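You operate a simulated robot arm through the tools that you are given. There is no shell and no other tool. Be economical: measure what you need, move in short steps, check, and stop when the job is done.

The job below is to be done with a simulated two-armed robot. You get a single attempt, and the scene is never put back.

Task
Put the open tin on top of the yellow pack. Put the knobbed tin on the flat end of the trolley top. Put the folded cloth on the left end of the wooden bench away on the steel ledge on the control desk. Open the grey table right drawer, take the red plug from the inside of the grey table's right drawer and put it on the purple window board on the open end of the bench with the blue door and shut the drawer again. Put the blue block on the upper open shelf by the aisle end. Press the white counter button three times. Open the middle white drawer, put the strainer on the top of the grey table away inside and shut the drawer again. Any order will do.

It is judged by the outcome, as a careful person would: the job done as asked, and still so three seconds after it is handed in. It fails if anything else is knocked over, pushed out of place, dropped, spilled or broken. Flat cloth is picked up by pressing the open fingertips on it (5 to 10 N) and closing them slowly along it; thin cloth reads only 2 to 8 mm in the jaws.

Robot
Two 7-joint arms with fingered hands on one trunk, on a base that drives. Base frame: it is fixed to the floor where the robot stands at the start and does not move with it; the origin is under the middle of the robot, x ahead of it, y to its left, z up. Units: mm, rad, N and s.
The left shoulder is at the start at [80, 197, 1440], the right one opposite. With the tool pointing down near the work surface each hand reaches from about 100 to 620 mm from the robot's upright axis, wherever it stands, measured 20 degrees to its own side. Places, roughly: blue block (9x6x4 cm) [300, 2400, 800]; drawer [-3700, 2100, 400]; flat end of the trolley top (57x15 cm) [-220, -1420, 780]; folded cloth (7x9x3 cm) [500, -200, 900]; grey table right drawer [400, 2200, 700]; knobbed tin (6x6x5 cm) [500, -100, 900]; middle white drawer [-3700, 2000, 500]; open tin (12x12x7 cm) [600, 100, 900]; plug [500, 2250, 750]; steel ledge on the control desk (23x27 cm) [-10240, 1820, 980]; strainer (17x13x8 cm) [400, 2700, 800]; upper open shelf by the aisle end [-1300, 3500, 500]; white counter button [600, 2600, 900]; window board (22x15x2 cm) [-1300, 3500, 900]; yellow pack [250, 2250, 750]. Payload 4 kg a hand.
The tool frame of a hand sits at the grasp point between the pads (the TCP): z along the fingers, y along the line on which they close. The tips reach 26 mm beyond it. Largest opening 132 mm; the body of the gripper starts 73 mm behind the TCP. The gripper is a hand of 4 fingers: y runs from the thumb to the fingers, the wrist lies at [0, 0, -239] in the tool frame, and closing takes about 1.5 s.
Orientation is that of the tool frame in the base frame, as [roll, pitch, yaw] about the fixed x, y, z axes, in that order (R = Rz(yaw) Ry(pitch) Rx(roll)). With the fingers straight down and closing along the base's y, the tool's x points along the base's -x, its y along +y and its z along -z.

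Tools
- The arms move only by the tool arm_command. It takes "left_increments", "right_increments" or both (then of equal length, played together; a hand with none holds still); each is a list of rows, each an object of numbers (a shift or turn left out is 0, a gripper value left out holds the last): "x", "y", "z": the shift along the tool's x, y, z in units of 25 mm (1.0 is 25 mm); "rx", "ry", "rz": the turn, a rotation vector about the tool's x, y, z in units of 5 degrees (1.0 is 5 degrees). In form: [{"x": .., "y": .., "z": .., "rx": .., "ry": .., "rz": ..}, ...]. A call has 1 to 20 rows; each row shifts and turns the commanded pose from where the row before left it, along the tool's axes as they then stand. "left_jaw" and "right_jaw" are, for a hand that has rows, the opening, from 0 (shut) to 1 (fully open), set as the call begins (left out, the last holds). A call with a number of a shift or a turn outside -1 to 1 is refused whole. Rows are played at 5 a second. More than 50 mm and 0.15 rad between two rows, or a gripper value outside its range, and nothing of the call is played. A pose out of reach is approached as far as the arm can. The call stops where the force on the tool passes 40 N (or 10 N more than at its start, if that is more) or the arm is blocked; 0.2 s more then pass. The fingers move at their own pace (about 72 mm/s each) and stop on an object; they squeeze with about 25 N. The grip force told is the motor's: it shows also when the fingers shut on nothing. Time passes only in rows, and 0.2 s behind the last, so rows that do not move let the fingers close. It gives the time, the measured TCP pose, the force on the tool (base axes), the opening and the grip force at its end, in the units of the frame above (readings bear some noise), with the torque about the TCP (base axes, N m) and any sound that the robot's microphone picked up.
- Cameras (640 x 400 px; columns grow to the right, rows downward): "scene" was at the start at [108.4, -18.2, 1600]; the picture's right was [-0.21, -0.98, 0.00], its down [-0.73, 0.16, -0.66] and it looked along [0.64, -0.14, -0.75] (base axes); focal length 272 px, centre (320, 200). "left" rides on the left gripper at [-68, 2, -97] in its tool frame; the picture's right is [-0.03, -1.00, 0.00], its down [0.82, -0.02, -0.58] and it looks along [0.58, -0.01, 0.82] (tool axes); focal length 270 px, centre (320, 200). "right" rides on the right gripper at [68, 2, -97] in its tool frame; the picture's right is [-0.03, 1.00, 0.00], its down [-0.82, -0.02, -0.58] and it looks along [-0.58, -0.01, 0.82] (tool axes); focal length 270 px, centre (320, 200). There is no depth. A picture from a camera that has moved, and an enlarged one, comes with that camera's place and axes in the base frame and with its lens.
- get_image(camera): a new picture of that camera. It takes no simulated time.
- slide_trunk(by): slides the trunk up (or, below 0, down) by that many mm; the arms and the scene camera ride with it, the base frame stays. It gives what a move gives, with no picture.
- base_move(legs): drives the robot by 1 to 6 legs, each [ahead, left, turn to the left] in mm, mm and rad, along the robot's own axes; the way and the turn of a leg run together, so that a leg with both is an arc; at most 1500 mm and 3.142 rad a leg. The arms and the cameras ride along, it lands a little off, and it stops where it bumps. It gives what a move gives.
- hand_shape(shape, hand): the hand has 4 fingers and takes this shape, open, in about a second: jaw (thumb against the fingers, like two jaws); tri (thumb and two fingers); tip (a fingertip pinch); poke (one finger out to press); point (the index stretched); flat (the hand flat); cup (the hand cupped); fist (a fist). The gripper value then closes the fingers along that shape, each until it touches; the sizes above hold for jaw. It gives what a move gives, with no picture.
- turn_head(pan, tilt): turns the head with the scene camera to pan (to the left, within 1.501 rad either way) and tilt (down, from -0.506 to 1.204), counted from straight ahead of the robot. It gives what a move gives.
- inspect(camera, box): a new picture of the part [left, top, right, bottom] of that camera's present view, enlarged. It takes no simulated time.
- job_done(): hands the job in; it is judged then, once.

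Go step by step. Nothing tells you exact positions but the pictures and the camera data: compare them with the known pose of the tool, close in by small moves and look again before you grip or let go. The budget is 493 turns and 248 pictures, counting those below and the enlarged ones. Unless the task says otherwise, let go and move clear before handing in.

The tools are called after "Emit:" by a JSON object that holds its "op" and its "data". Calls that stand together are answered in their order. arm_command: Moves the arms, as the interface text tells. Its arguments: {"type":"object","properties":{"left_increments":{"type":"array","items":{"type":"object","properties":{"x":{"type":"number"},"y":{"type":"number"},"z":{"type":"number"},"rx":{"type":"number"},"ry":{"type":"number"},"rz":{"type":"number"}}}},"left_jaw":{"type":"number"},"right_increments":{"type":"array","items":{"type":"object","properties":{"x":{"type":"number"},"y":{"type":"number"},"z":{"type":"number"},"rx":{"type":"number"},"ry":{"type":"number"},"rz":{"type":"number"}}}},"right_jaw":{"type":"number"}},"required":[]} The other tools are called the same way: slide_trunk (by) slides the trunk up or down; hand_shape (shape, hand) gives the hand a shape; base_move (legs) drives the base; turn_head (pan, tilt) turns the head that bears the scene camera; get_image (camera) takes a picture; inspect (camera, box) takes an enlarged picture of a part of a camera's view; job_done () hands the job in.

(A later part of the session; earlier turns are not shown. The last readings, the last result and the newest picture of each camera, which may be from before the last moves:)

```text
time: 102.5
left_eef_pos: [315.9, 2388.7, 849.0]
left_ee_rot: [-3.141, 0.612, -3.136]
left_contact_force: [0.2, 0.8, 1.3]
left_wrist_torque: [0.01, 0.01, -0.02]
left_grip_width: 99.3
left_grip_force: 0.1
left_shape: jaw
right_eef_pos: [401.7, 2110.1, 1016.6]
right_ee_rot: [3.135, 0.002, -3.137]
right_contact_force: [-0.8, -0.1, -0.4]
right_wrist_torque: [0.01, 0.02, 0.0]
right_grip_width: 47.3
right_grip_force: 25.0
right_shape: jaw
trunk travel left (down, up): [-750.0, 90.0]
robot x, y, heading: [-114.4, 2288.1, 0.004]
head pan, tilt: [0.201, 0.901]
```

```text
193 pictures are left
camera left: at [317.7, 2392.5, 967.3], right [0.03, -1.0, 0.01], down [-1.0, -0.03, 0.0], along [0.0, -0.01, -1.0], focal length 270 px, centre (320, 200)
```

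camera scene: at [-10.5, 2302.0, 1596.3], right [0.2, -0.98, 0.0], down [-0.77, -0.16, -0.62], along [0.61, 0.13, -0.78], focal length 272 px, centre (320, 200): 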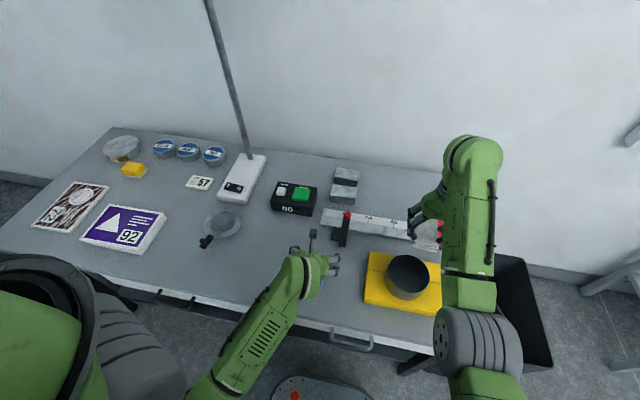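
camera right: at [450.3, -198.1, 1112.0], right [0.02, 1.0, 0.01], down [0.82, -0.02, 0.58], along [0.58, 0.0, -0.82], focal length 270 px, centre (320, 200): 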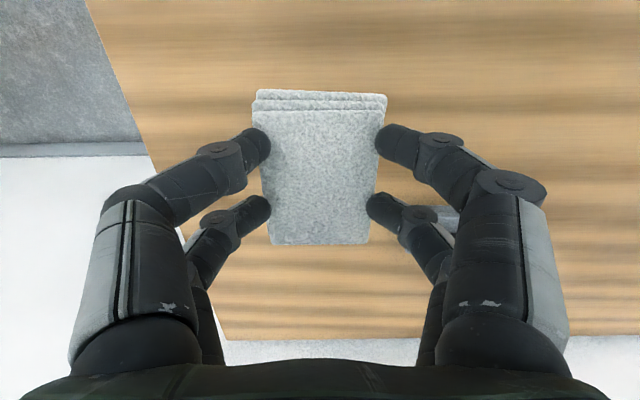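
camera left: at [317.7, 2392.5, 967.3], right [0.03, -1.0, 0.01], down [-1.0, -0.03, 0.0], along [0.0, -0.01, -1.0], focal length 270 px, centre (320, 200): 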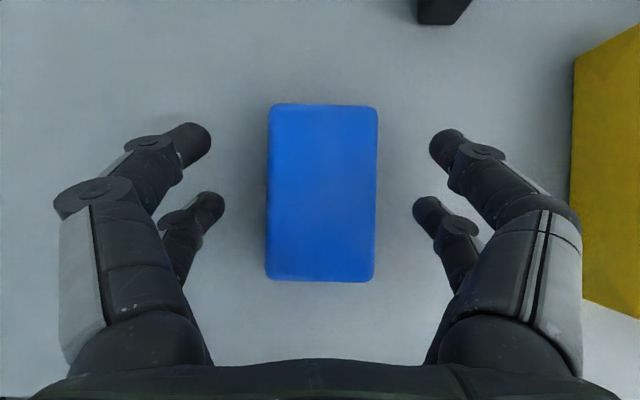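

Emit:
{"op": "arm_command", "data": {"left_increments": [{"z": 0.2, "x": 0.14}, {}]}}

Emit:
{"op": "arm_command", "data": {"left_increments": [{}, {}, {}, {}, {}, {}], "left_jaw": 0.1}}

Emit:
{"op": "get_image", "data": {"camera": "left"}}

```text
time: 103.2
left_eef_pos: [316.1, 2389.6, 843.1]
left_ee_rot: [-3.141, 0.614, -3.138]
left_contact_force: [-0.3, -0.3, 0.6]
left_wrist_torque: [-0.01, -0.01, -0.03]
left_grip_width: 99.3
left_grip_force: 0.0
left_shape: jaw
right_eef_pos: [402.7, 2109.4, 1016.1]
right_ee_rot: [3.137, 0.002, -3.137]
right_contact_force: [-0.4, 0.4, 0.2]
right_wrist_torque: [0.02, -0.02, 0.01]
right_grip_width: 47.6
right_grip_force: 24.5
right_shape: jaw
trunk travel left (down, up): [-750.0, 90.0]
robot x, y, heading: [-116.6, 2286.8, 0.006]
head pan, tilt: [0.201, 0.901]
```

```text
time: 104.5
left_eef_pos: [316.6, 2389.5, 845.3]
left_ee_rot: [-3.141, 0.618, -3.139]
left_contact_force: [2.7, 2.9, 16.5]
left_wrist_torque: [0.54, -0.93, 0.13]
left_grip_width: 43.3
left_grip_force: 24.7
left_shape: jaw
right_eef_pos: [402.3, 2109.5, 1017.2]
right_ee_rot: [3.138, 0.003, -3.137]
right_contact_force: [0.0, 0.3, 0.7]
right_wrist_torque: [-0.01, -0.02, -0.02]
right_grip_width: 47.5
right_grip_force: 24.7
right_shape: jaw
trunk travel left (down, up): [-750.0, 90.0]
robot x, y, heading: [-116.6, 2289.3, 0.003]
head pan, tilt: [0.201, 0.901]
```

```text
192 pictures are left
camera left: at [317.0, 2391.8, 963.7], right [0.02, -1.0, 0.01], down [-1.0, -0.02, 0.0], along [0.0, -0.01, -1.0], focal length 270 px, centre (320, 200)
```

left: 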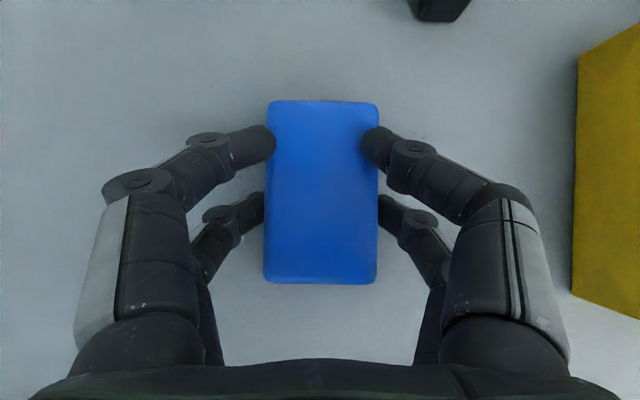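

The block is gripped. I lift straight up and check.

Emit:
{"op": "arm_command", "data": {"left_increments": [{"z": -0.2, "x": -0.14}, {"z": -0.82, "x": -0.57}, {"z": -0.82, "x": -0.57}, {"z": -0.82, "x": -0.57}, {"z": -0.82, "x": -0.57}, {}]}}

Emit:
{"op": "get_image", "data": {"camera": "left"}}

Emit:
{"op": "inspect", "data": {"camera": "scene", "box": [250, 180, 410, 300]}}

```text
time: 106.0
left_eef_pos: [315.4, 2390.5, 949.9]
left_ee_rot: [3.141, 0.612, -3.138]
left_contact_force: [-0.1, -0.6, -0.6]
left_wrist_torque: [0.01, -0.01, -0.01]
left_grip_width: 42.9
left_grip_force: 25.1
left_shape: jaw
right_eef_pos: [402.1, 2109.7, 1014.8]
right_ee_rot: [3.136, 0.0, -3.137]
right_contact_force: [-0.4, -0.1, 0.0]
right_wrist_torque: [-0.01, -0.03, -0.03]
right_grip_width: 47.4
right_grip_force: 25.0
right_shape: jaw
trunk travel left (down, up): [-750.0, 90.0]
robot x, y, heading: [-119.7, 2282.9, -0.0]
head pan, tilt: [0.201, 0.901]
```

```text
191 pictures are left
camera left: at [316.0, 2392.7, 1067.7], right [0.03, -1.0, 0.01], down [-1.0, -0.03, 0.0], along [0.0, -0.01, -1.0], focal length 270 px, centre (320, 200)
```

left: 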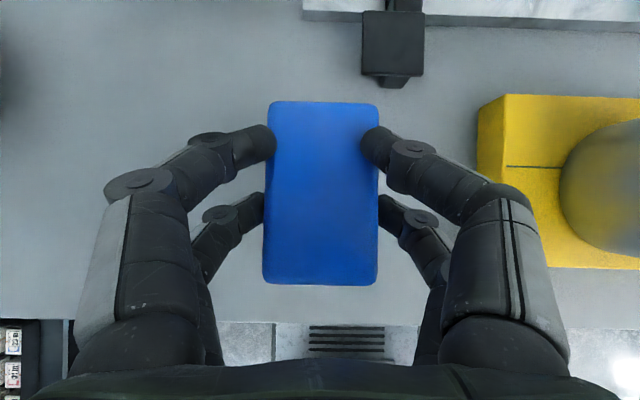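

```text
3.33 times, centred on (330, 240) of scene
camera zoom: at [-10.6, 2302.0, 1596.2], right [0.2, -0.98, 0.0], down [-0.77, -0.16, -0.62], along [0.61, 0.13, -0.78], focal length 906 px, centre (287, 67)
```

zoom: 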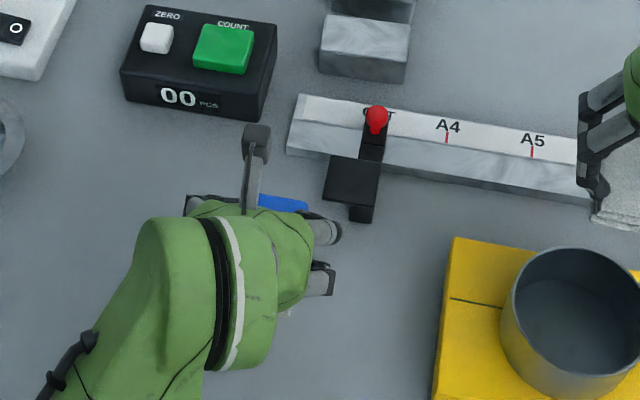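

The block is held level. I back off, turn to face the blue-door bench, and move in front of its aisle end.

Emit:
{"op": "base_move", "data": {"legs": [[-430, 0, 0], [0, 0, 1.571], [0, 660, 0], [200, 0, 0]]}}

Emit:
{"op": "turn_head", "data": {"pan": 0.1, "tilt": 0.5}}

Emit:
{"op": "get_image", "data": {"camera": "scene"}}

```text
time: 116.9
left_eef_pos: [-1317.3, 2892.3, 950.5]
left_ee_rot: [-3.141, 0.616, -1.548]
left_contact_force: [-0.8, -1.0, -0.8]
left_wrist_torque: [0.01, -0.02, 0.0]
left_grip_width: 42.7
left_grip_force: 25.2
left_shape: jaw
right_eef_pos: [-1037.6, 2983.3, 1017.9]
right_ee_rot: [3.136, 0.004, -1.546]
right_contact_force: [0.2, 0.0, -0.7]
right_wrist_torque: [0.02, 0.01, 0.01]
right_grip_width: 47.4
right_grip_force: 24.9
right_shape: jaw
trunk travel left (down, up): [-750.0, 90.0]
robot x, y, heading: [-1207.1, 2468.0, 1.597]
head pan, tilt: [0.201, 0.901]
```

```text
time: 117.8
left_eef_pos: [-1317.6, 2896.4, 947.7]
left_ee_rot: [3.14, 0.612, -1.546]
left_contact_force: [0.3, 0.7, -1.1]
left_wrist_torque: [0.0, 0.01, -0.02]
left_grip_width: 42.6
left_grip_force: 24.7
left_shape: jaw
right_eef_pos: [-1038.1, 2987.6, 1015.3]
right_ee_rot: [3.136, 0.0, -1.547]
right_contact_force: [-0.7, 0.3, -0.6]
right_wrist_torque: [0.0, -0.04, -0.02]
right_grip_width: 47.4
right_grip_force: 24.8
right_shape: jaw
trunk travel left (down, up): [-750.0, 90.0]
robot x, y, heading: [-1208.9, 2466.9, 1.594]
head pan, tilt: [0.099, 0.499]
```

```text
189 pictures are left
camera scene: at [-1217.0, 2585.6, 1629.9], right [0.99, 0.12, 0.0], down [0.06, -0.48, -0.88], along [-0.11, 0.87, -0.48], focal length 272 px, centre (320, 200)
```

scene: 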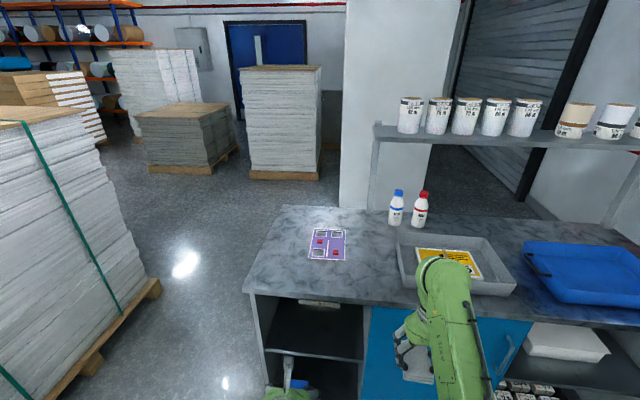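

The upper open compartment spans x≈-1540..-1150 with its shelf at z≈500 and front edge y≈3255. I retract the right hand and lower the trunk 300 mm for a look inside.

Emit:
{"op": "arm_command", "data": {"right_increments": [{"x": 1, "z": 0.3}, {"x": 1, "z": 0.3}, {"x": 1}, {"x": 1}, {"x": 1}, {"x": 1}, {"x": 0.7}, {}]}}

Emit:
{"op": "slide_trunk", "data": {"by": -300}}

Emit:
{"op": "turn_head", "data": {"pan": 0.15, "tilt": 0.7}}

Emit:
{"op": "get_image", "data": {"camera": "scene"}}

```text
time: 119.6
left_eef_pos: [-1317.9, 2895.6, 949.4]
left_ee_rot: [3.141, 0.611, -1.546]
left_contact_force: [-0.4, 0.1, -0.5]
left_wrist_torque: [-0.04, -0.01, -0.03]
left_grip_width: 42.7
left_grip_force: 25.0
left_shape: jaw
right_eef_pos: [-1034.5, 2820.1, 1000.8]
right_ee_rot: [3.136, 0.001, -1.545]
right_contact_force: [-0.1, -0.1, -0.1]
right_wrist_torque: [0.01, -0.02, -0.01]
right_grip_width: 47.7
right_grip_force: 25.1
right_shape: jaw
trunk travel left (down, up): [-750.0, 90.0]
robot x, y, heading: [-1207.0, 2465.3, 1.594]
head pan, tilt: [0.099, 0.499]
```

```text
time: 122.6
left_eef_pos: [-1317.2, 2895.2, 650.1]
left_ee_rot: [-3.141, 0.612, -1.546]
left_contact_force: [-0.1, 0.3, -1.1]
left_wrist_torque: [0.01, -0.02, -0.04]
left_grip_width: 43.0
left_grip_force: 24.8
left_shape: jaw
right_eef_pos: [-1035.0, 2820.1, 702.7]
right_ee_rot: [3.137, 0.002, -1.545]
right_contact_force: [-0.8, 0.2, -1.3]
right_wrist_torque: [0.03, 0.0, 0.01]
right_grip_width: 47.5
right_grip_force: 25.1
right_shape: jaw
trunk travel left (down, up): [-450.0, 390.0]
robot x, y, heading: [-1205.1, 2461.3, 1.594]
head pan, tilt: [0.099, 0.499]
```

```text
time: 123.3
left_eef_pos: [-1317.5, 2894.7, 648.3]
left_ee_rot: [-3.141, 0.611, -1.545]
left_contact_force: [0.7, 0.5, -1.4]
left_wrist_torque: [0.03, -0.01, 0.02]
left_grip_width: 42.7
left_grip_force: 24.9
left_shape: jaw
right_eef_pos: [-1034.9, 2819.6, 700.7]
right_ee_rot: [3.137, 0.002, -1.546]
right_contact_force: [-0.4, 0.7, -0.4]
right_wrist_torque: [0.01, 0.0, 0.01]
right_grip_width: 47.4
right_grip_force: 25.0
right_shape: jaw
trunk travel left (down, up): [-450.0, 390.0]
robot x, y, heading: [-1205.0, 2463.8, 1.591]
head pan, tilt: [0.15, 0.7]
```

```text
188 pictures are left
camera scene: at [-1220.4, 2577.2, 1312.4], right [0.98, 0.17, 0.0], down [0.11, -0.63, -0.77], along [-0.13, 0.75, -0.64], focal length 272 px, centre (320, 200)
```

scene: 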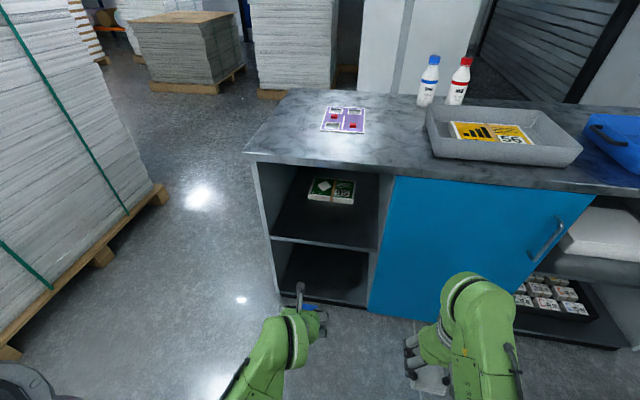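

The compartment is clear apart from a box at the back. I drive forward 220 mm so the block is just in front of the opening.

Emit:
{"op": "base_move", "data": {"legs": [[220, 0, -0.02]]}}

Emit:
{"op": "get_image", "data": {"camera": "left"}}

Emit:
{"op": "turn_head", "data": {"pan": 0.3, "tilt": 0.9}}

Emit:
{"op": "get_image", "data": {"camera": "scene"}}

```text
time: 125.0
left_eef_pos: [-1310.8, 3117.5, 649.3]
left_ee_rot: [-3.141, 0.611, -1.569]
left_contact_force: [0.3, -0.5, -1.3]
left_wrist_torque: [0.02, -0.03, -0.01]
left_grip_width: 42.8
left_grip_force: 24.5
left_shape: jaw
right_eef_pos: [-1030.1, 3037.2, 699.9]
right_ee_rot: [3.136, 0.0, -1.569]
right_contact_force: [0.1, -0.3, -0.4]
right_wrist_torque: [0.0, -0.02, 0.01]
right_grip_width: 47.1
right_grip_force: 25.4
right_shape: jaw
trunk travel left (down, up): [-450.0, 390.0]
robot x, y, heading: [-1208.7, 2685.0, 1.575]
head pan, tilt: [0.15, 0.7]
```

```text
187 pictures are left
camera left: at [-1312.6, 3117.8, 767.3], right [1.0, 0.02, 0.01], down [0.02, -1.0, 0.0], along [0.01, 0.0, -1.0], focal length 270 px, centre (320, 200)
```

left: 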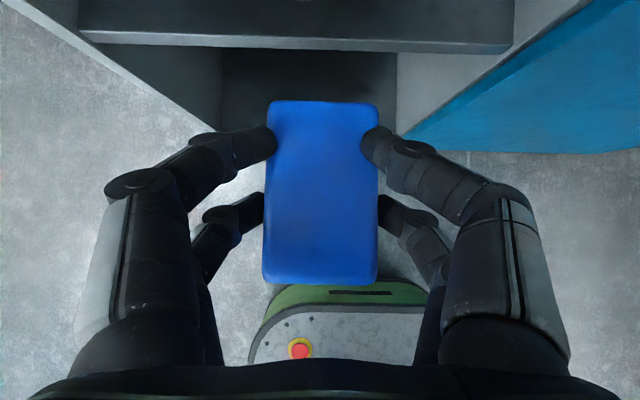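

```text
time: 125.8
left_eef_pos: [-1311.5, 3116.9, 649.3]
left_ee_rot: [-3.141, 0.61, -1.569]
left_contact_force: [-1.3, -0.7, -0.4]
left_wrist_torque: [-0.02, -0.02, -0.01]
left_grip_width: 42.7
left_grip_force: 25.2
left_shape: jaw
right_eef_pos: [-1029.4, 3035.5, 701.8]
right_ee_rot: [3.137, 0.002, -1.57]
right_contact_force: [0.3, 0.5, 0.2]
right_wrist_torque: [0.0, 0.0, 0.0]
right_grip_width: 47.5
right_grip_force: 24.9
right_shape: jaw
trunk travel left (down, up): [-450.0, 390.0]
robot x, y, heading: [-1209.2, 2688.3, 1.57]
head pan, tilt: [0.3, 0.901]
```

```text
186 pictures are left
camera scene: at [-1230.3, 2785.4, 1296.3], right [0.95, 0.3, 0.0], down [0.23, -0.75, -0.62], along [-0.18, 0.59, -0.78], focal length 272 px, centre (320, 200)
```

scene: 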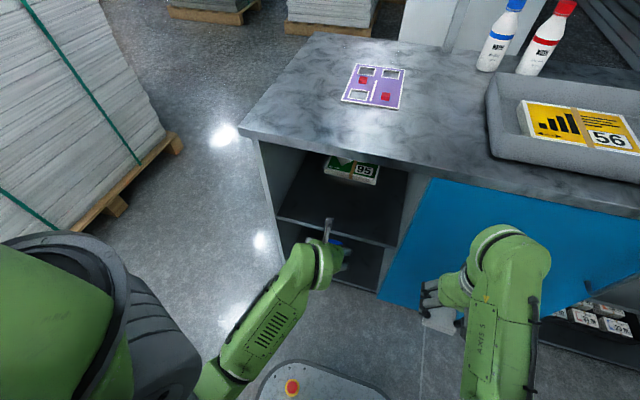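

The shelf front edge appears ahead in the wrist view. I advance the hand 60 mm and measure again.

Emit:
{"op": "arm_command", "data": {"left_increments": [{"z": 0.46, "x": -0.655}, {"z": 0.46, "x": -0.655}, {"z": 0.46, "x": -0.655}, {}]}}

Emit:
{"op": "get_image", "data": {"camera": "left"}}

```text
time: 126.8
left_eef_pos: [-1312.0, 3177.0, 649.3]
left_ee_rot: [3.142, 0.611, -1.57]
left_contact_force: [-0.6, -0.6, -0.5]
left_wrist_torque: [0.02, 0.0, -0.02]
left_grip_width: 42.6
left_grip_force: 25.2
left_shape: jaw
right_eef_pos: [-1030.8, 3036.1, 701.2]
right_ee_rot: [3.136, 0.004, -1.568]
right_contact_force: [0.2, 0.5, -0.7]
right_wrist_torque: [-0.03, 0.03, 0.03]
right_grip_width: 47.3
right_grip_force: 25.2
right_shape: jaw
trunk travel left (down, up): [-450.0, 390.0]
robot x, y, heading: [-1208.3, 2684.3, 1.575]
head pan, tilt: [0.3, 0.901]
```

```text
185 pictures are left
camera left: at [-1312.8, 3177.8, 767.7], right [1.0, 0.02, 0.01], down [0.02, -1.0, 0.0], along [0.01, 0.0, -1.0], focal length 270 px, centre (320, 200)
```

left: 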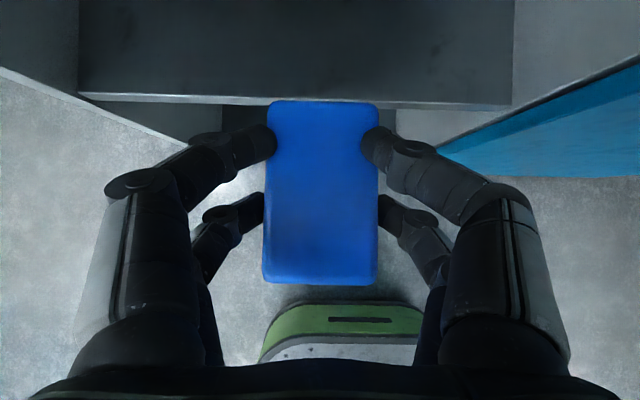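

The shelf is at z≈506 with its front edge at y≈3276. I drive 60 mm forward and then extend the arm so the block is fully inside.

Emit:
{"op": "base_move", "data": {"legs": [[60, 0, 0]]}}

Emit:
{"op": "arm_command", "data": {"left_increments": [{"z": 0.46, "x": -0.655}, {"z": 0.46, "x": -0.655}, {"z": 0.46, "x": -0.655}, {"z": 0.46, "x": -0.655}, {"z": 0.46, "x": -0.655}, {"z": 0.82, "x": 0.57}, {"z": 0.82, "x": 0.57}, {}]}}

Emit:
{"op": "get_image", "data": {"camera": "left"}}

Emit:
{"op": "get_image", "data": {"camera": "scene"}}

```text
time: 127.7
left_eef_pos: [-1312.3, 3237.8, 649.0]
left_ee_rot: [3.141, 0.612, -1.568]
left_contact_force: [0.3, -0.2, -0.5]
left_wrist_torque: [-0.02, 0.01, -0.01]
left_grip_width: 42.8
left_grip_force: 25.1
left_shape: jaw
right_eef_pos: [-1030.0, 3096.1, 701.3]
right_ee_rot: [3.135, 0.001, -1.569]
right_contact_force: [0.7, 0.1, -1.0]
right_wrist_torque: [-0.01, -0.01, 0.02]
right_grip_width: 47.5
right_grip_force: 25.1
right_shape: jaw
trunk travel left (down, up): [-450.0, 390.0]
robot x, y, heading: [-1209.2, 2744.6, 1.578]
head pan, tilt: [0.3, 0.901]
```

```text
time: 129.5
left_eef_pos: [-1312.6, 3336.8, 600.3]
left_ee_rot: [-3.141, 0.611, -1.567]
left_contact_force: [0.8, 0.5, -0.6]
left_wrist_torque: [0.0, 0.02, 0.02]
left_grip_width: 42.5
left_grip_force: 25.1
left_shape: jaw
right_eef_pos: [-1030.5, 3095.1, 702.3]
right_ee_rot: [3.135, 0.002, -1.569]
right_contact_force: [-0.1, -0.2, -0.5]
right_wrist_torque: [-0.01, 0.0, -0.03]
right_grip_width: 47.6
right_grip_force: 25.2
right_shape: jaw
trunk travel left (down, up): [-450.0, 390.0]
robot x, y, heading: [-1209.9, 2746.3, 1.573]
head pan, tilt: [0.3, 0.901]
```

```text
184 pictures are left
camera left: at [-1314.5, 3337.4, 718.0], right [1.0, 0.02, 0.01], down [0.02, -1.0, 0.0], along [0.01, 0.0, -1.0], focal length 270 px, centre (320, 200)
```

left: 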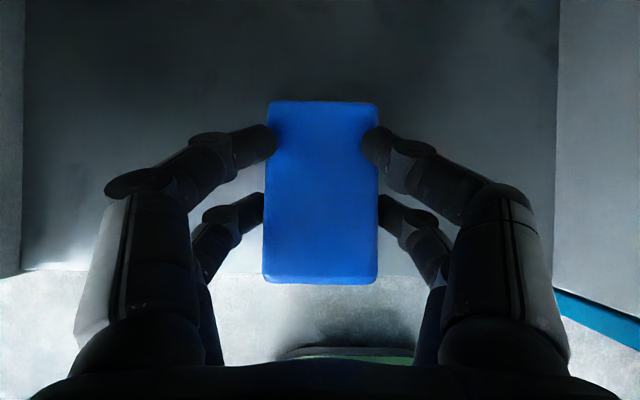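

```text
183 pictures are left
camera scene: at [-1230.5, 2845.2, 1296.3], right [0.95, 0.3, 0.0], down [0.23, -0.75, -0.62], along [-0.18, 0.59, -0.78], focal length 272 px, centre (320, 200)
```

scene: 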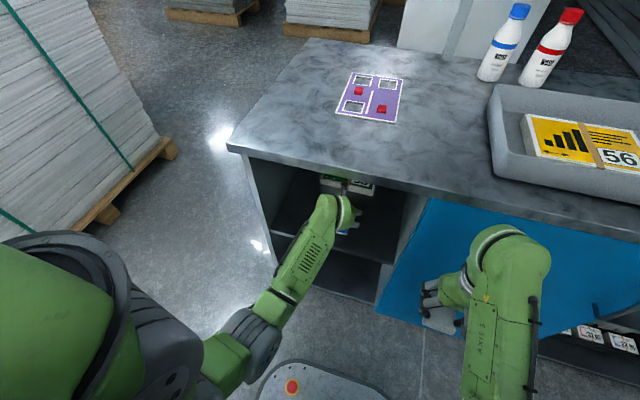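

The block's rear end is just inside the edge; I go 20 mm further in and lower.

Emit:
{"op": "arm_command", "data": {"left_increments": [{"z": 0.46, "x": -0.655}, {"z": 0.82, "x": 0.57}, {"z": 0.36, "x": 0.25}, {}]}}

Emit:
{"op": "arm_command", "data": {"left_increments": [{"z": 0.16, "x": 0.11}, {}]}}

```text
time: 130.5
left_eef_pos: [-1312.5, 3358.0, 562.7]
left_ee_rot: [-3.141, 0.611, -1.569]
left_contact_force: [0.0, -0.1, -0.8]
left_wrist_torque: [-0.01, -0.01, 0.0]
left_grip_width: 42.6
left_grip_force: 24.5
left_shape: jaw
right_eef_pos: [-1030.0, 3095.4, 700.6]
right_ee_rot: [3.136, 0.0, -1.568]
right_contact_force: [0.4, -0.6, -0.3]
right_wrist_torque: [0.03, 0.01, -0.02]
right_grip_width: 47.2
right_grip_force: 24.5
right_shape: jaw
trunk travel left (down, up): [-450.0, 390.0]
robot x, y, heading: [-1212.2, 2745.9, 1.572]
head pan, tilt: [0.3, 0.901]
```

```text
time: 131.1
left_eef_pos: [-1312.3, 3357.6, 558.1]
left_ee_rot: [-3.141, 0.611, -1.568]
left_contact_force: [0.7, 0.5, -0.9]
left_wrist_torque: [-0.04, 0.0, -0.01]
left_grip_width: 42.4
left_grip_force: 25.1
left_shape: jaw
right_eef_pos: [-1030.6, 3095.9, 700.9]
right_ee_rot: [3.136, -0.001, -1.569]
right_contact_force: [0.4, 1.3, -1.0]
right_wrist_torque: [-0.01, 0.02, 0.01]
right_grip_width: 47.5
right_grip_force: 25.0
right_shape: jaw
trunk travel left (down, up): [-450.0, 390.0]
robot x, y, heading: [-1207.0, 2745.5, 1.573]
head pan, tilt: [0.3, 0.901]
```

Emit:
{"op": "arm_command", "data": {"left_increments": [{"z": 0.13, "x": 0.09}, {}]}}

```text
time: 131.7
left_eef_pos: [-1311.7, 3357.6, 555.5]
left_ee_rot: [3.141, 0.612, -1.57]
left_contact_force: [-0.4, 0.6, -1.2]
left_wrist_torque: [0.0, 0.01, -0.03]
left_grip_width: 42.7
left_grip_force: 24.6
left_shape: jaw
right_eef_pos: [-1029.4, 3096.0, 701.1]
right_ee_rot: [3.135, 0.0, -1.569]
right_contact_force: [1.0, 0.3, -0.8]
right_wrist_torque: [0.01, 0.02, 0.01]
right_grip_width: 47.8
right_grip_force: 24.9
right_shape: jaw
trunk travel left (down, up): [-450.0, 390.0]
robot x, y, heading: [-1212.1, 2745.1, 1.571]
head pan, tilt: [0.3, 0.901]
```

Emit:
{"op": "arm_command", "data": {"left_increments": [{"z": 0.13, "x": 0.09}, {}]}}

```text
time: 132.3
left_eef_pos: [-1311.4, 3356.2, 550.6]
left_ee_rot: [-3.14, 0.61, -1.568]
left_contact_force: [-0.7, -0.3, -0.7]
left_wrist_torque: [0.0, 0.0, 0.0]
left_grip_width: 42.7
left_grip_force: 24.5
left_shape: jaw
right_eef_pos: [-1030.9, 3096.7, 701.1]
right_ee_rot: [3.136, 0.0, -1.57]
right_contact_force: [1.0, 0.6, 0.1]
right_wrist_torque: [-0.04, 0.01, 0.01]
right_grip_width: 47.5
right_grip_force: 25.3
right_shape: jaw
trunk travel left (down, up): [-450.0, 390.0]
robot x, y, heading: [-1211.6, 2740.7, 1.573]
head pan, tilt: [0.3, 0.901]
```

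Emit:
{"op": "arm_command", "data": {"left_increments": [{"z": 0.13, "x": 0.09}, {}]}}

```text
time: 132.9
left_eef_pos: [-1311.1, 3357.9, 547.8]
left_ee_rot: [3.141, 0.613, -1.569]
left_contact_force: [0.5, -0.3, 2.5]
left_wrist_torque: [0.15, 0.11, 0.04]
left_grip_width: 42.8
left_grip_force: 24.7
left_shape: jaw
right_eef_pos: [-1030.8, 3096.4, 701.1]
right_ee_rot: [3.136, 0.001, -1.568]
right_contact_force: [0.0, -0.2, -1.0]
right_wrist_torque: [0.02, 0.02, -0.01]
right_grip_width: 47.5
right_grip_force: 24.2
right_shape: jaw
trunk travel left (down, up): [-450.0, 390.0]
robot x, y, heading: [-1209.0, 2743.8, 1.569]
head pan, tilt: [0.3, 0.901]
```

The block touches the shelf. I open the hand gently and look.

Emit:
{"op": "arm_command", "data": {"left_increments": [{"z": 0.04, "x": 0.03}, {}, {}, {}], "left_jaw": 0.6}}

Emit:
{"op": "get_image", "data": {"camera": "left"}}

```text
time: 133.9
left_eef_pos: [-1312.4, 3357.5, 546.1]
left_ee_rot: [-3.14, 0.611, -1.57]
left_contact_force: [1.3, 0.0, 0.5]
left_wrist_torque: [-0.01, -0.03, 0.0]
left_grip_width: 78.6
left_grip_force: 0.1
left_shape: jaw
right_eef_pos: [-1030.6, 3095.7, 701.2]
right_ee_rot: [3.136, -0.002, -1.571]
right_contact_force: [-0.9, -0.1, 0.6]
right_wrist_torque: [0.02, -0.01, 0.02]
right_grip_width: 47.8
right_grip_force: 24.7
right_shape: jaw
trunk travel left (down, up): [-450.0, 390.0]
robot x, y, heading: [-1206.7, 2742.5, 1.575]
head pan, tilt: [0.3, 0.901]
```

```text
182 pictures are left
camera left: at [-1313.0, 3358.2, 663.8], right [1.0, 0.02, 0.01], down [0.02, -1.0, 0.0], along [0.01, 0.0, -1.0], focal length 270 px, centre (320, 200)
```

left: 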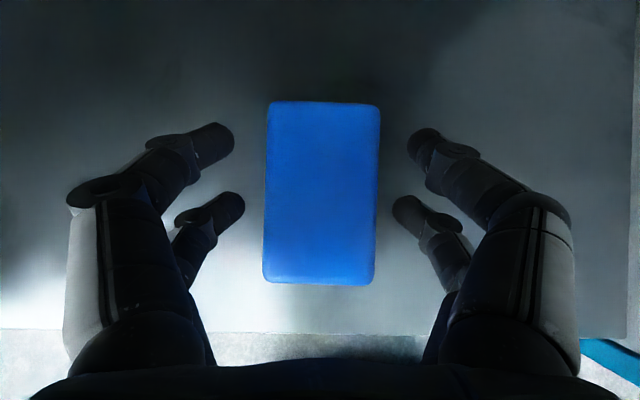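

The block lies flat on the shelf. I lift 50 mm, pull back out, and back the base away.

Emit:
{"op": "arm_command", "data": {"left_increments": [{"z": -0.82, "x": -0.57}, {"z": -0.82, "x": -0.57}, {"z": -0.46, "x": 0.655}, {"z": -0.46, "x": 0.655}, {"z": -0.46, "x": 0.655}, {"z": -0.46, "x": 0.655}, {"z": -0.46, "x": 0.655}, {"z": -0.46, "x": 0.655}, {"z": -0.46, "x": 0.655}, {}]}}

Emit:
{"op": "base_move", "data": {"legs": [[-400, 0, 0]]}}

Emit:
{"op": "slide_trunk", "data": {"by": 300}}

Emit:
{"op": "turn_head", "data": {"pan": 0.2, "tilt": 0.6}}

Emit:
{"op": "get_image", "data": {"camera": "scene"}}

```text
time: 136.1
left_eef_pos: [-1312.8, 3216.8, 595.5]
left_ee_rot: [-3.141, 0.611, -1.567]
left_contact_force: [-0.2, 0.3, -0.2]
left_wrist_torque: [0.03, 0.0, -0.04]
left_grip_width: 78.7
left_grip_force: 0.1
left_shape: jaw
right_eef_pos: [-1030.6, 3095.8, 701.6]
right_ee_rot: [3.137, 0.0, -1.571]
right_contact_force: [0.3, 0.3, -0.3]
right_wrist_torque: [-0.07, 0.0, -0.03]
right_grip_width: 47.4
right_grip_force: 25.2
right_shape: jaw
trunk travel left (down, up): [-450.0, 390.0]
robot x, y, heading: [-1208.5, 2744.1, 1.575]
head pan, tilt: [0.3, 0.901]
```

```text
time: 138.5
left_eef_pos: [-1309.6, 2832.8, 595.5]
left_ee_rot: [-3.14, 0.611, -1.579]
left_contact_force: [1.0, 0.4, 0.1]
left_wrist_torque: [-0.05, 0.01, 0.01]
left_grip_width: 79.0
left_grip_force: 0.0
left_shape: jaw
right_eef_pos: [-1029.0, 2709.1, 701.5]
right_ee_rot: [3.136, 0.001, -1.578]
right_contact_force: [-1.0, -0.4, 0.2]
right_wrist_torque: [-0.03, -0.02, -0.01]
right_grip_width: 47.4
right_grip_force: 25.3
right_shape: jaw
trunk travel left (down, up): [-450.0, 390.0]
robot x, y, heading: [-1214.3, 2362.2, 1.564]
head pan, tilt: [0.3, 0.901]
```

```text
time: 141.5
left_eef_pos: [-1307.9, 2834.1, 894.7]
left_ee_rot: [3.141, 0.61, -1.579]
left_contact_force: [0.5, -0.3, -0.2]
left_wrist_torque: [-0.03, -0.01, 0.01]
left_grip_width: 78.6
left_grip_force: 0.0
left_shape: jaw
right_eef_pos: [-1028.3, 2710.6, 1001.7]
right_ee_rot: [3.137, 0.001, -1.579]
right_contact_force: [0.0, 0.2, -0.5]
right_wrist_torque: [0.01, 0.04, -0.02]
right_grip_width: 47.4
right_grip_force: 24.3
right_shape: jaw
trunk travel left (down, up): [-750.0, 90.0]
robot x, y, heading: [-1212.9, 2360.1, 1.563]
head pan, tilt: [0.3, 0.901]
```

```text
time: 142.3
left_eef_pos: [-1308.5, 2834.2, 894.3]
left_ee_rot: [-3.141, 0.61, -1.577]
left_contact_force: [0.6, -0.4, 0.5]
left_wrist_torque: [-0.03, 0.0, 0.02]
left_grip_width: 78.8
left_grip_force: 0.0
left_shape: jaw
right_eef_pos: [-1028.1, 2709.6, 1001.8]
right_ee_rot: [3.136, 0.002, -1.578]
right_contact_force: [-0.2, 0.1, 0.2]
right_wrist_torque: [0.01, 0.02, -0.04]
right_grip_width: 47.5
right_grip_force: 25.3
right_shape: jaw
trunk travel left (down, up): [-750.0, 90.0]
robot x, y, heading: [-1210.1, 2362.7, 1.563]
head pan, tilt: [0.201, 0.6]
```

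```text
181 pictures are left
camera scene: at [-1225.8, 2475.7, 1621.0], right [0.98, 0.19, 0.0], down [0.11, -0.56, -0.82], along [-0.16, 0.81, -0.57], focal length 272 px, centre (320, 200)
```

scene: 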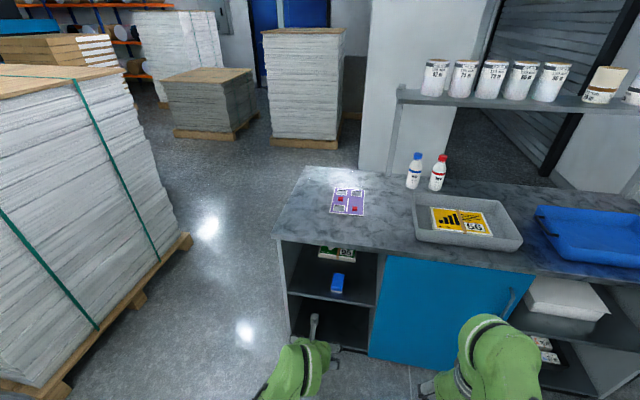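

The blue block stays on the upper shelf. Now for the far control desk; I look down the hall in the -x direction.

Emit:
{"op": "turn_head", "data": {"pan": 1.5, "tilt": 0.1}}

Emit:
{"op": "get_image", "data": {"camera": "scene"}}

```text
time: 143.8
left_eef_pos: [-1310.2, 2833.4, 895.4]
left_ee_rot: [-3.14, 0.61, -1.578]
left_contact_force: [0.8, -0.1, 0.6]
left_wrist_torque: [-0.04, -0.01, -0.01]
left_grip_width: 78.8
left_grip_force: 0.1
left_shape: jaw
right_eef_pos: [-1028.2, 2709.4, 1000.7]
right_ee_rot: [3.136, 0.003, -1.579]
right_contact_force: [0.2, -0.3, 0.0]
right_wrist_torque: [0.0, -0.01, 0.01]
right_grip_width: 47.5
right_grip_force: 25.6
right_shape: jaw
trunk travel left (down, up): [-750.0, 90.0]
robot x, y, heading: [-1209.7, 2360.7, 1.569]
head pan, tilt: [1.499, 0.099]
```

```text
180 pictures are left
camera scene: at [-1300.5, 2396.3, 1667.2], right [0.08, 1.0, 0.0], down [0.1, -0.01, -0.99], along [-0.99, 0.08, -0.1], focal length 272 px, centre (320, 200)
```

scene: 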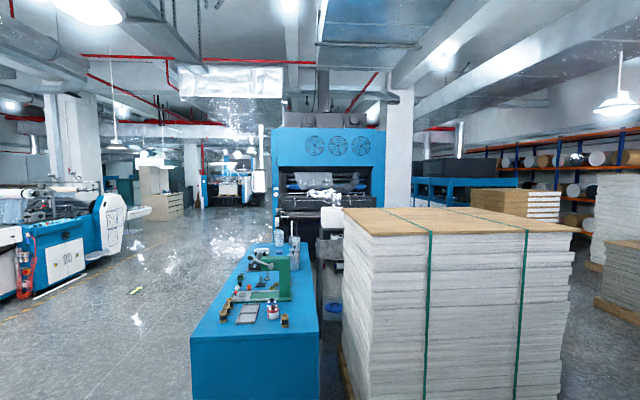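

The control desk lies far down near the big blue machine; the aisle left of the blue bench is free. I turn, shift to the aisle and drive three long legs, then look again.

Emit:
{"op": "base_move", "data": {"legs": [[0, 0, 1.57], [0, 1360, 0], [1500, 0, 0], [1500, 0, 0]]}}

Emit:
{"op": "turn_head", "data": {"pan": 0.0, "tilt": 0.2}}

Emit:
{"op": "get_image", "data": {"camera": "scene"}}

```text
time: 168.8
left_eef_pos: [-4745.0, 899.8, 894.4]
left_ee_rot: [-3.141, 0.613, -0.007]
left_contact_force: [0.4, -0.3, 0.4]
left_wrist_torque: [-0.01, 0.01, -0.01]
left_grip_width: 78.7
left_grip_force: 0.1
left_shape: jaw
right_eef_pos: [-4622.9, 1182.3, 1001.9]
right_ee_rot: [3.137, 0.0, -0.004]
right_contact_force: [0.0, 0.5, -1.0]
right_wrist_torque: [-0.01, -0.03, 0.02]
right_grip_width: 47.5
right_grip_force: 25.2
right_shape: jaw
trunk travel left (down, up): [-750.0, 90.0]
robot x, y, heading: [-4274.0, 1002.4, 3.141]
head pan, tilt: [1.499, 0.099]
```

```text
time: 170.4
left_eef_pos: [-4746.0, 899.6, 894.2]
left_ee_rot: [3.141, 0.612, -0.004]
left_contact_force: [-0.7, -0.4, -0.5]
left_wrist_torque: [0.01, 0.03, 0.03]
left_grip_width: 79.0
left_grip_force: 0.0
left_shape: jaw
right_eef_pos: [-4623.8, 1182.0, 1000.8]
right_ee_rot: [3.136, 0.003, -0.005]
right_contact_force: [0.3, -0.5, 0.0]
right_wrist_torque: [0.0, -0.01, 0.02]
right_grip_width: 47.5
right_grip_force: 25.3
right_shape: jaw
trunk travel left (down, up): [-750.0, 90.0]
robot x, y, heading: [-4273.0, 1000.0, 3.138]
head pan, tilt: [0.0, 0.201]
```

```text
179 pictures are left
camera scene: at [-4394.8, 998.5, 1657.8], right [0.0, 1.0, 0.0], down [0.2, 0.0, -0.98], along [-0.98, 0.0, -0.2], focal length 272 px, centre (320, 200)
```

scene: 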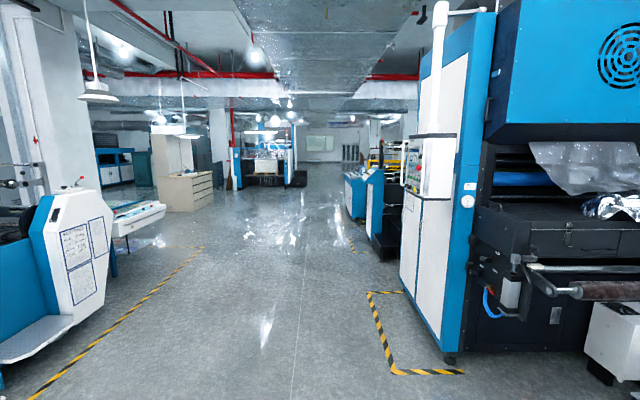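

The desk should be at about column 358. The aisle is clear; I drive 4.5 m further and look.

Emit:
{"op": "base_move", "data": {"legs": [[1500, 0, 0], [1500, 0, 0], [1500, 0, 0]]}}

Emit:
{"op": "turn_head", "data": {"pan": -0.4, "tilt": 0.3}}

Emit:
{"op": "get_image", "data": {"camera": "scene"}}

```text
time: 192.0
left_eef_pos: [-9283.6, 952.5, 895.4]
left_ee_rot: [-3.141, 0.612, -0.038]
left_contact_force: [-0.1, 0.0, 0.0]
left_wrist_torque: [-0.01, 0.02, -0.01]
left_grip_width: 78.8
left_grip_force: 0.1
left_shape: jaw
right_eef_pos: [-9151.5, 1228.5, 1001.5]
right_ee_rot: [3.137, 0.003, -0.038]
right_contact_force: [-0.1, 0.1, -0.1]
right_wrist_torque: [-0.02, 0.01, 0.01]
right_grip_width: 47.2
right_grip_force: 24.7
right_shape: jaw
trunk travel left (down, up): [-750.0, 90.0]
robot x, y, heading: [-8805.9, 1036.6, 3.1]
head pan, tilt: [0.0, 0.201]
```

```text
time: 192.9
left_eef_pos: [-9283.6, 951.8, 894.8]
left_ee_rot: [-3.141, 0.612, -0.036]
left_contact_force: [-0.7, 0.7, -0.2]
left_wrist_torque: [0.03, 0.01, -0.02]
left_grip_width: 78.8
left_grip_force: 0.0
left_shape: jaw
right_eef_pos: [-9152.1, 1227.5, 1001.3]
right_ee_rot: [3.137, 0.002, -0.038]
right_contact_force: [0.2, -1.3, -0.4]
right_wrist_torque: [-0.04, -0.04, 0.04]
right_grip_width: 47.3
right_grip_force: 24.9
right_shape: jaw
trunk travel left (down, up): [-750.0, 90.0]
robot x, y, heading: [-8805.8, 1034.2, 3.104]
head pan, tilt: [-0.4, 0.3]
```

```text
178 pictures are left
camera scene: at [-8920.6, 1074.5, 1648.5], right [0.42, 0.91, 0.0], down [0.27, -0.12, -0.96], along [-0.87, 0.4, -0.3], focal length 272 px, centre (320, 200)
```

scene: 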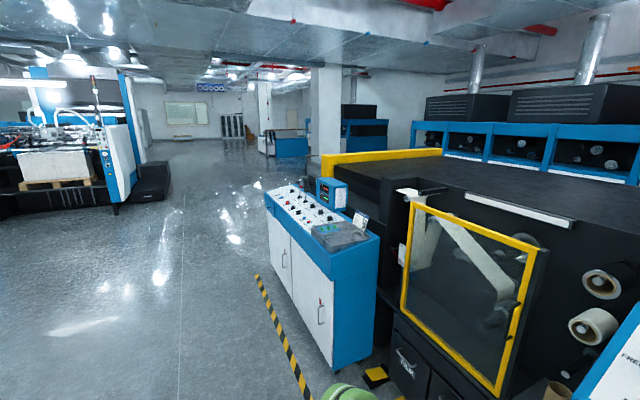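

The control desk is ahead right, with the grey steel ledge at its near end. I enlarge it.

Emit:
{"op": "inspect", "data": {"camera": "scene", "box": [250, 160, 400, 280]}}

```text
3.33 times, centred on (325, 220) of scene
camera zoom: at [-8920.6, 1074.5, 1648.5], right [0.42, 0.91, 0.0], down [0.27, -0.12, -0.96], along [-0.87, 0.4, -0.3], focal length 906 px, centre (303, 133)
```

zoom: 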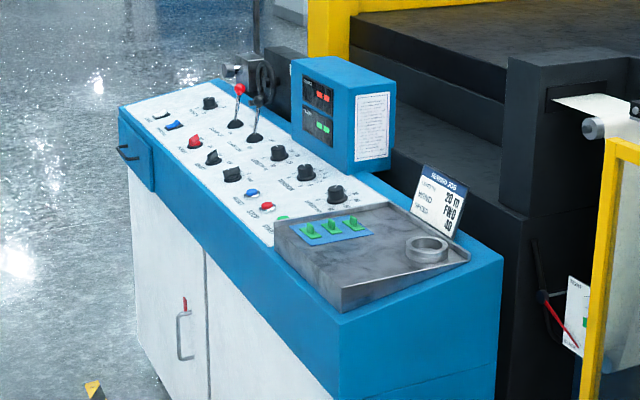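

The ledge has free room at its front near corner, around (-10150,1745). First I straighten and retract the left hand so it will stay clear of the desk.

Emit:
{"op": "arm_command", "data": {"left_increments": [{"ry": 1, "z": -0.3}, {"ry": 1, "z": -0.3}, {"ry": 1, "z": -0.3}, {"ry": 1, "z": -0.3}, {"ry": 1, "z": -0.5}, {"ry": 1, "z": -0.5}, {"ry": 1, "z": -0.5}, {"x": 1, "z": -0.5}, {"x": 1, "z": -0.5}, {"x": 1}, {"x": 1}, {"x": 0.5}, {}]}}

Emit:
{"op": "base_move", "data": {"legs": [[1520, 0, 0]]}}

```text
time: 195.7
left_eef_pos: [-9150.3, 946.7, 983.5]
left_ee_rot: [-3.141, 0.0, -0.038]
left_contact_force: [0.1, 0.0, -0.1]
left_wrist_torque: [0.0, 0.0, 0.01]
left_grip_width: 78.7
left_grip_force: 0.0
left_shape: jaw
right_eef_pos: [-9151.5, 1227.9, 1000.4]
right_ee_rot: [3.137, 0.0, -0.039]
right_contact_force: [0.0, -0.2, -0.5]
right_wrist_torque: [0.02, -0.01, -0.01]
right_grip_width: 47.5
right_grip_force: 25.7
right_shape: jaw
trunk travel left (down, up): [-750.0, 90.0]
robot x, y, heading: [-8810.1, 1034.7, 3.105]
head pan, tilt: [-0.4, 0.3]
```

```text
refused: 1520 is not a number from -1500 to 1500
```

Emit:
{"op": "slide_trunk", "data": {"by": 90}}

Emit:
{"op": "base_move", "data": {"legs": [[1490, 0, 0], [0, 0, -1.534]]}}

Emit:
{"op": "turn_head", "data": {"pan": -0.1, "tilt": 0.75}}

Emit:
{"op": "get_image", "data": {"camera": "scene"}}

```text
time: 196.9
left_eef_pos: [-9150.6, 947.8, 1073.0]
left_ee_rot: [3.142, -0.001, -0.037]
left_contact_force: [-0.9, -0.2, 0.1]
left_wrist_torque: [0.01, -0.01, 0.0]
left_grip_width: 78.8
left_grip_force: 0.0
left_shape: jaw
right_eef_pos: [-9152.2, 1228.6, 1091.2]
right_ee_rot: [3.135, 0.002, -0.039]
right_contact_force: [0.0, -0.1, 0.5]
right_wrist_torque: [0.0, 0.01, 0.01]
right_grip_width: 47.2
right_grip_force: 24.9
right_shape: jaw
trunk travel left (down, up): [-840.0, 0.0]
robot x, y, heading: [-8808.3, 1032.7, 3.101]
head pan, tilt: [-0.4, 0.3]
```

```text
time: 208.1
left_eef_pos: [-10373.8, 1437.9, 1072.8]
left_ee_rot: [3.141, 0.001, -1.602]
left_contact_force: [-0.7, 0.0, -0.2]
left_wrist_torque: [0.0, 0.0, -0.05]
left_grip_width: 78.6
left_grip_force: 0.1
left_shape: jaw
right_eef_pos: [-10091.8, 1441.5, 1091.2]
right_ee_rot: [3.136, 0.002, -1.604]
right_contact_force: [-0.1, -0.5, -0.7]
right_wrist_torque: [-0.03, -0.01, 0.03]
right_grip_width: 47.2
right_grip_force: 25.1
right_shape: jaw
trunk travel left (down, up): [-840.0, 0.0]
robot x, y, heading: [-10287.8, 1096.4, 1.54]
head pan, tilt: [-0.4, 0.3]
```

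```text
time: 209.0
left_eef_pos: [-10373.3, 1439.3, 1072.2]
left_ee_rot: [-3.14, 0.0, -1.604]
left_contact_force: [-0.1, -1.2, -1.2]
left_wrist_torque: [-0.03, -0.02, -0.03]
left_grip_width: 78.8
left_grip_force: 0.1
left_shape: jaw
right_eef_pos: [-10092.2, 1440.5, 1091.8]
right_ee_rot: [3.135, 0.002, -1.604]
right_contact_force: [0.1, 0.2, 0.0]
right_wrist_torque: [-0.03, 0.01, 0.0]
right_grip_width: 47.4
right_grip_force: 25.8
right_shape: jaw
trunk travel left (down, up): [-840.0, 0.0]
robot x, y, heading: [-10282.1, 1093.6, 1.538]
head pan, tilt: [-0.099, 0.75]
```

```text
176 pictures are left
camera scene: at [-10269.7, 1206.6, 1698.2], right [0.99, -0.13, 0.0], down [-0.09, -0.68, -0.73], along [0.1, 0.73, -0.68], focal length 272 px, centre (320, 200)
```

scene: 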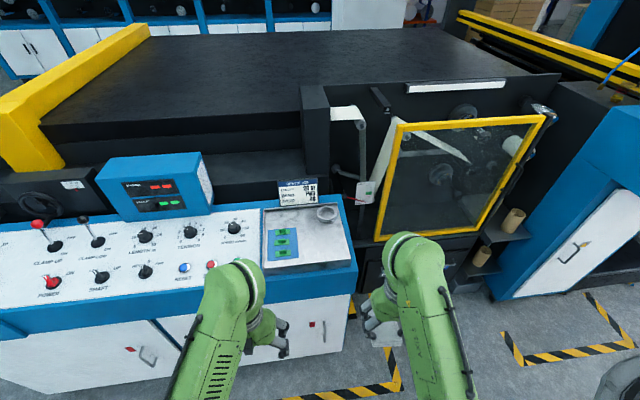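

The free part of the ledge is centred at about (-10180,1765), right of the green switches and in front of the ring. I align the base and extend the right arm above it.

Emit:
{"op": "base_move", "data": {"legs": [[0, 0, 0.033], [165, 88, 0]]}}

Emit:
{"op": "arm_command", "data": {"right_increments": [{"x": -1}, {"x": -1}, {"x": -1}, {"x": -1}, {"x": -1}, {"x": -1}, {}]}}

Emit:
{"op": "get_image", "data": {"camera": "right"}}

Emit:
{"op": "get_image", "data": {"camera": "scene"}}

```text
time: 210.9
left_eef_pos: [-10472.7, 1598.6, 1074.1]
left_ee_rot: [3.14, 0.001, -1.571]
left_contact_force: [0.5, -0.4, -0.9]
left_wrist_torque: [0.02, -0.01, -0.03]
left_grip_width: 78.7
left_grip_force: 0.0
left_shape: jaw
right_eef_pos: [-10189.4, 1611.2, 1091.5]
right_ee_rot: [3.135, 0.006, -1.57]
right_contact_force: [0.6, -0.6, 0.4]
right_wrist_torque: [0.0, 0.01, 0.02]
right_grip_width: 47.3
right_grip_force: 25.8
right_shape: jaw
trunk travel left (down, up): [-840.0, 0.0]
robot x, y, heading: [-10375.7, 1262.5, 1.575]
head pan, tilt: [-0.099, 0.75]
```

```text
time: 212.5
left_eef_pos: [-10473.0, 1601.9, 1071.7]
left_ee_rot: [3.14, 0.0, -1.57]
left_contact_force: [-1.1, 0.7, -0.3]
left_wrist_torque: [-0.01, -0.01, -0.02]
left_grip_width: 78.7
left_grip_force: 0.0
left_shape: jaw
right_eef_pos: [-10192.2, 1763.9, 1091.4]
right_ee_rot: [3.137, -0.002, -1.572]
right_contact_force: [-0.2, 0.0, 0.2]
right_wrist_torque: [-0.03, 0.01, -0.03]
right_grip_width: 47.2
right_grip_force: 25.3
right_shape: jaw
trunk travel left (down, up): [-840.0, 0.0]
robot x, y, heading: [-10377.0, 1261.3, 1.57]
head pan, tilt: [-0.099, 0.75]
```

```text
175 pictures are left
camera right: at [-10193.3, 1694.8, 1187.8], right [-1.0, 0.03, 0.01], down [0.02, 0.82, 0.58], along [0.01, 0.58, -0.82], focal length 270 px, centre (320, 200)
```

right: 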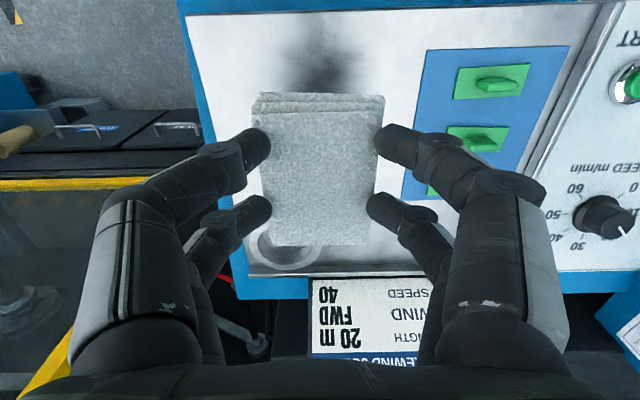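

```text
174 pictures are left
camera scene: at [-10362.2, 1373.9, 1698.1], right [1.0, -0.1, 0.0], down [-0.07, -0.68, -0.73], along [0.07, 0.73, -0.68], focal length 272 px, centre (320, 200)
```

scene: 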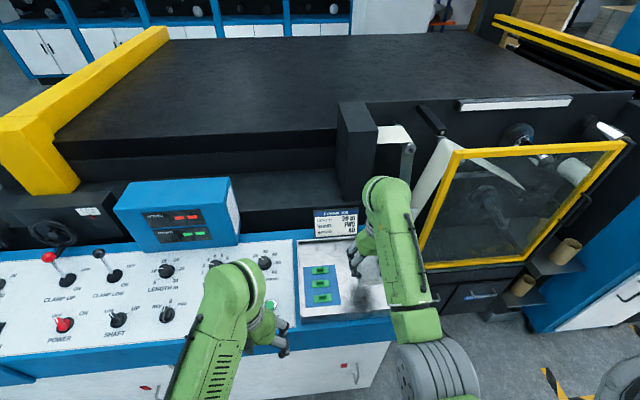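

Cloth will land in the free area. I shift 8 mm away from the switches and lower.

Emit:
{"op": "arm_command", "data": {"right_increments": [{"y": -0.3, "z": 0.5}, {"z": 0.9}, {"z": 0.8}, {}]}}

Emit:
{"op": "get_image", "data": {"camera": "right"}}

```text
time: 213.5
left_eef_pos: [-10472.8, 1601.6, 1073.3]
left_ee_rot: [3.141, -0.001, -1.571]
left_contact_force: [-0.3, 0.4, -0.5]
left_wrist_torque: [0.0, 0.01, 0.01]
left_grip_width: 78.9
left_grip_force: 0.0
left_shape: jaw
right_eef_pos: [-10185.5, 1761.8, 1036.4]
right_ee_rot: [3.135, 0.004, -1.57]
right_contact_force: [-0.9, 0.3, -0.4]
right_wrist_torque: [-0.01, -0.01, -0.02]
right_grip_width: 47.5
right_grip_force: 25.6
right_shape: jaw
trunk travel left (down, up): [-840.0, 0.0]
robot x, y, heading: [-10369.7, 1262.0, 1.567]
head pan, tilt: [-0.099, 0.75]
```

```text
173 pictures are left
camera right: at [-10185.2, 1693.3, 1133.3], right [-1.0, 0.03, 0.01], down [0.02, 0.82, 0.58], along [0.01, 0.58, -0.82], focal length 270 px, centre (320, 200)
```

right: 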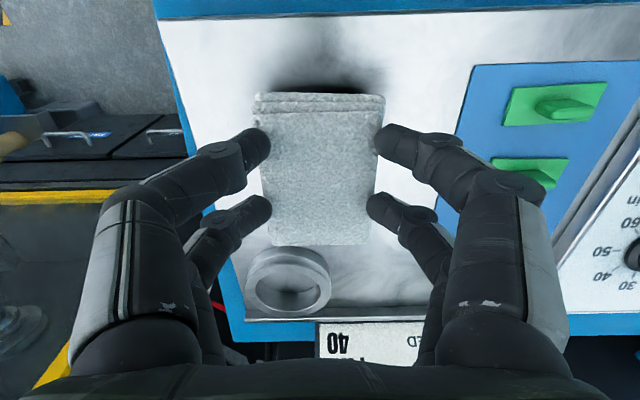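

Emit:
{"op": "arm_command", "data": {"right_increments": [{"y": 0.25, "z": 0.4}, {}]}}

Emit:
{"op": "arm_command", "data": {"right_increments": [{"z": 0.2}, {}]}}

```text
time: 214.1
left_eef_pos: [-10473.9, 1602.3, 1072.7]
left_ee_rot: [-3.141, 0.0, -1.569]
left_contact_force: [-1.7, -0.3, 0.0]
left_wrist_torque: [0.03, -0.01, -0.02]
left_grip_width: 79.0
left_grip_force: 0.1
left_shape: jaw
right_eef_pos: [-10191.8, 1762.3, 1027.7]
right_ee_rot: [3.137, -0.001, -1.572]
right_contact_force: [-0.7, -0.3, 0.5]
right_wrist_torque: [0.01, 0.01, 0.01]
right_grip_width: 47.1
right_grip_force: 24.9
right_shape: jaw
trunk travel left (down, up): [-840.0, 0.0]
robot x, y, heading: [-10372.6, 1263.5, 1.571]
head pan, tilt: [-0.099, 0.75]
```

```text
time: 214.7
left_eef_pos: [-10472.1, 1601.8, 1073.2]
left_ee_rot: [-3.14, 0.0, -1.57]
left_contact_force: [-0.5, 0.7, 0.6]
left_wrist_torque: [0.02, 0.02, 0.0]
left_grip_width: 78.8
left_grip_force: 0.0
left_shape: jaw
right_eef_pos: [-10191.9, 1764.1, 1021.4]
right_ee_rot: [3.137, 0.001, -1.57]
right_contact_force: [-0.2, 0.3, 0.0]
right_wrist_torque: [0.01, 0.01, 0.01]
right_grip_width: 47.5
right_grip_force: 24.7
right_shape: jaw
trunk travel left (down, up): [-840.0, 0.0]
robot x, y, heading: [-10372.5, 1259.6, 1.57]
head pan, tilt: [-0.099, 0.75]
```

Emit:
{"op": "arm_command", "data": {"right_increments": [{"z": 0.2}, {}]}}

Emit:
{"op": "get_image", "data": {"camera": "right"}}

```text
time: 215.3
left_eef_pos: [-10472.9, 1600.7, 1072.8]
left_ee_rot: [-3.142, 0.001, -1.57]
left_contact_force: [0.9, 0.0, -0.1]
left_wrist_torque: [0.01, -0.03, -0.04]
left_grip_width: 79.0
left_grip_force: 0.1
left_shape: jaw
right_eef_pos: [-10192.0, 1763.0, 1018.7]
right_ee_rot: [3.137, 0.007, -1.572]
right_contact_force: [0.7, 2.4, 15.9]
right_wrist_torque: [-0.19, 0.07, -0.01]
right_grip_width: 47.5
right_grip_force: 24.6
right_shape: jaw
trunk travel left (down, up): [-840.0, 0.0]
robot x, y, heading: [-10373.2, 1263.1, 1.572]
head pan, tilt: [-0.099, 0.75]
```

```text
172 pictures are left
camera right: at [-10191.9, 1693.9, 1115.1], right [-1.0, 0.03, 0.01], down [0.02, 0.81, 0.58], along [0.01, 0.58, -0.81], focal length 270 px, centre (320, 200)
```

right: 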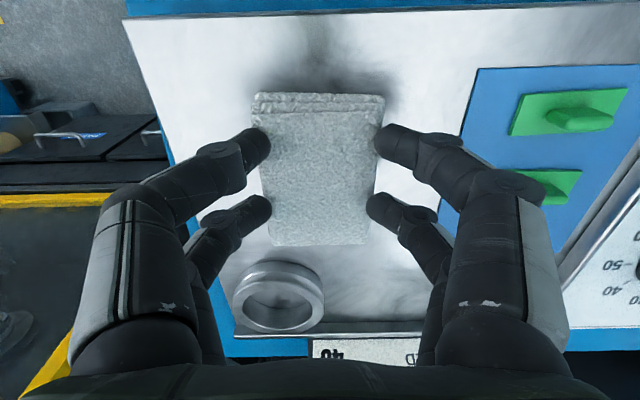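

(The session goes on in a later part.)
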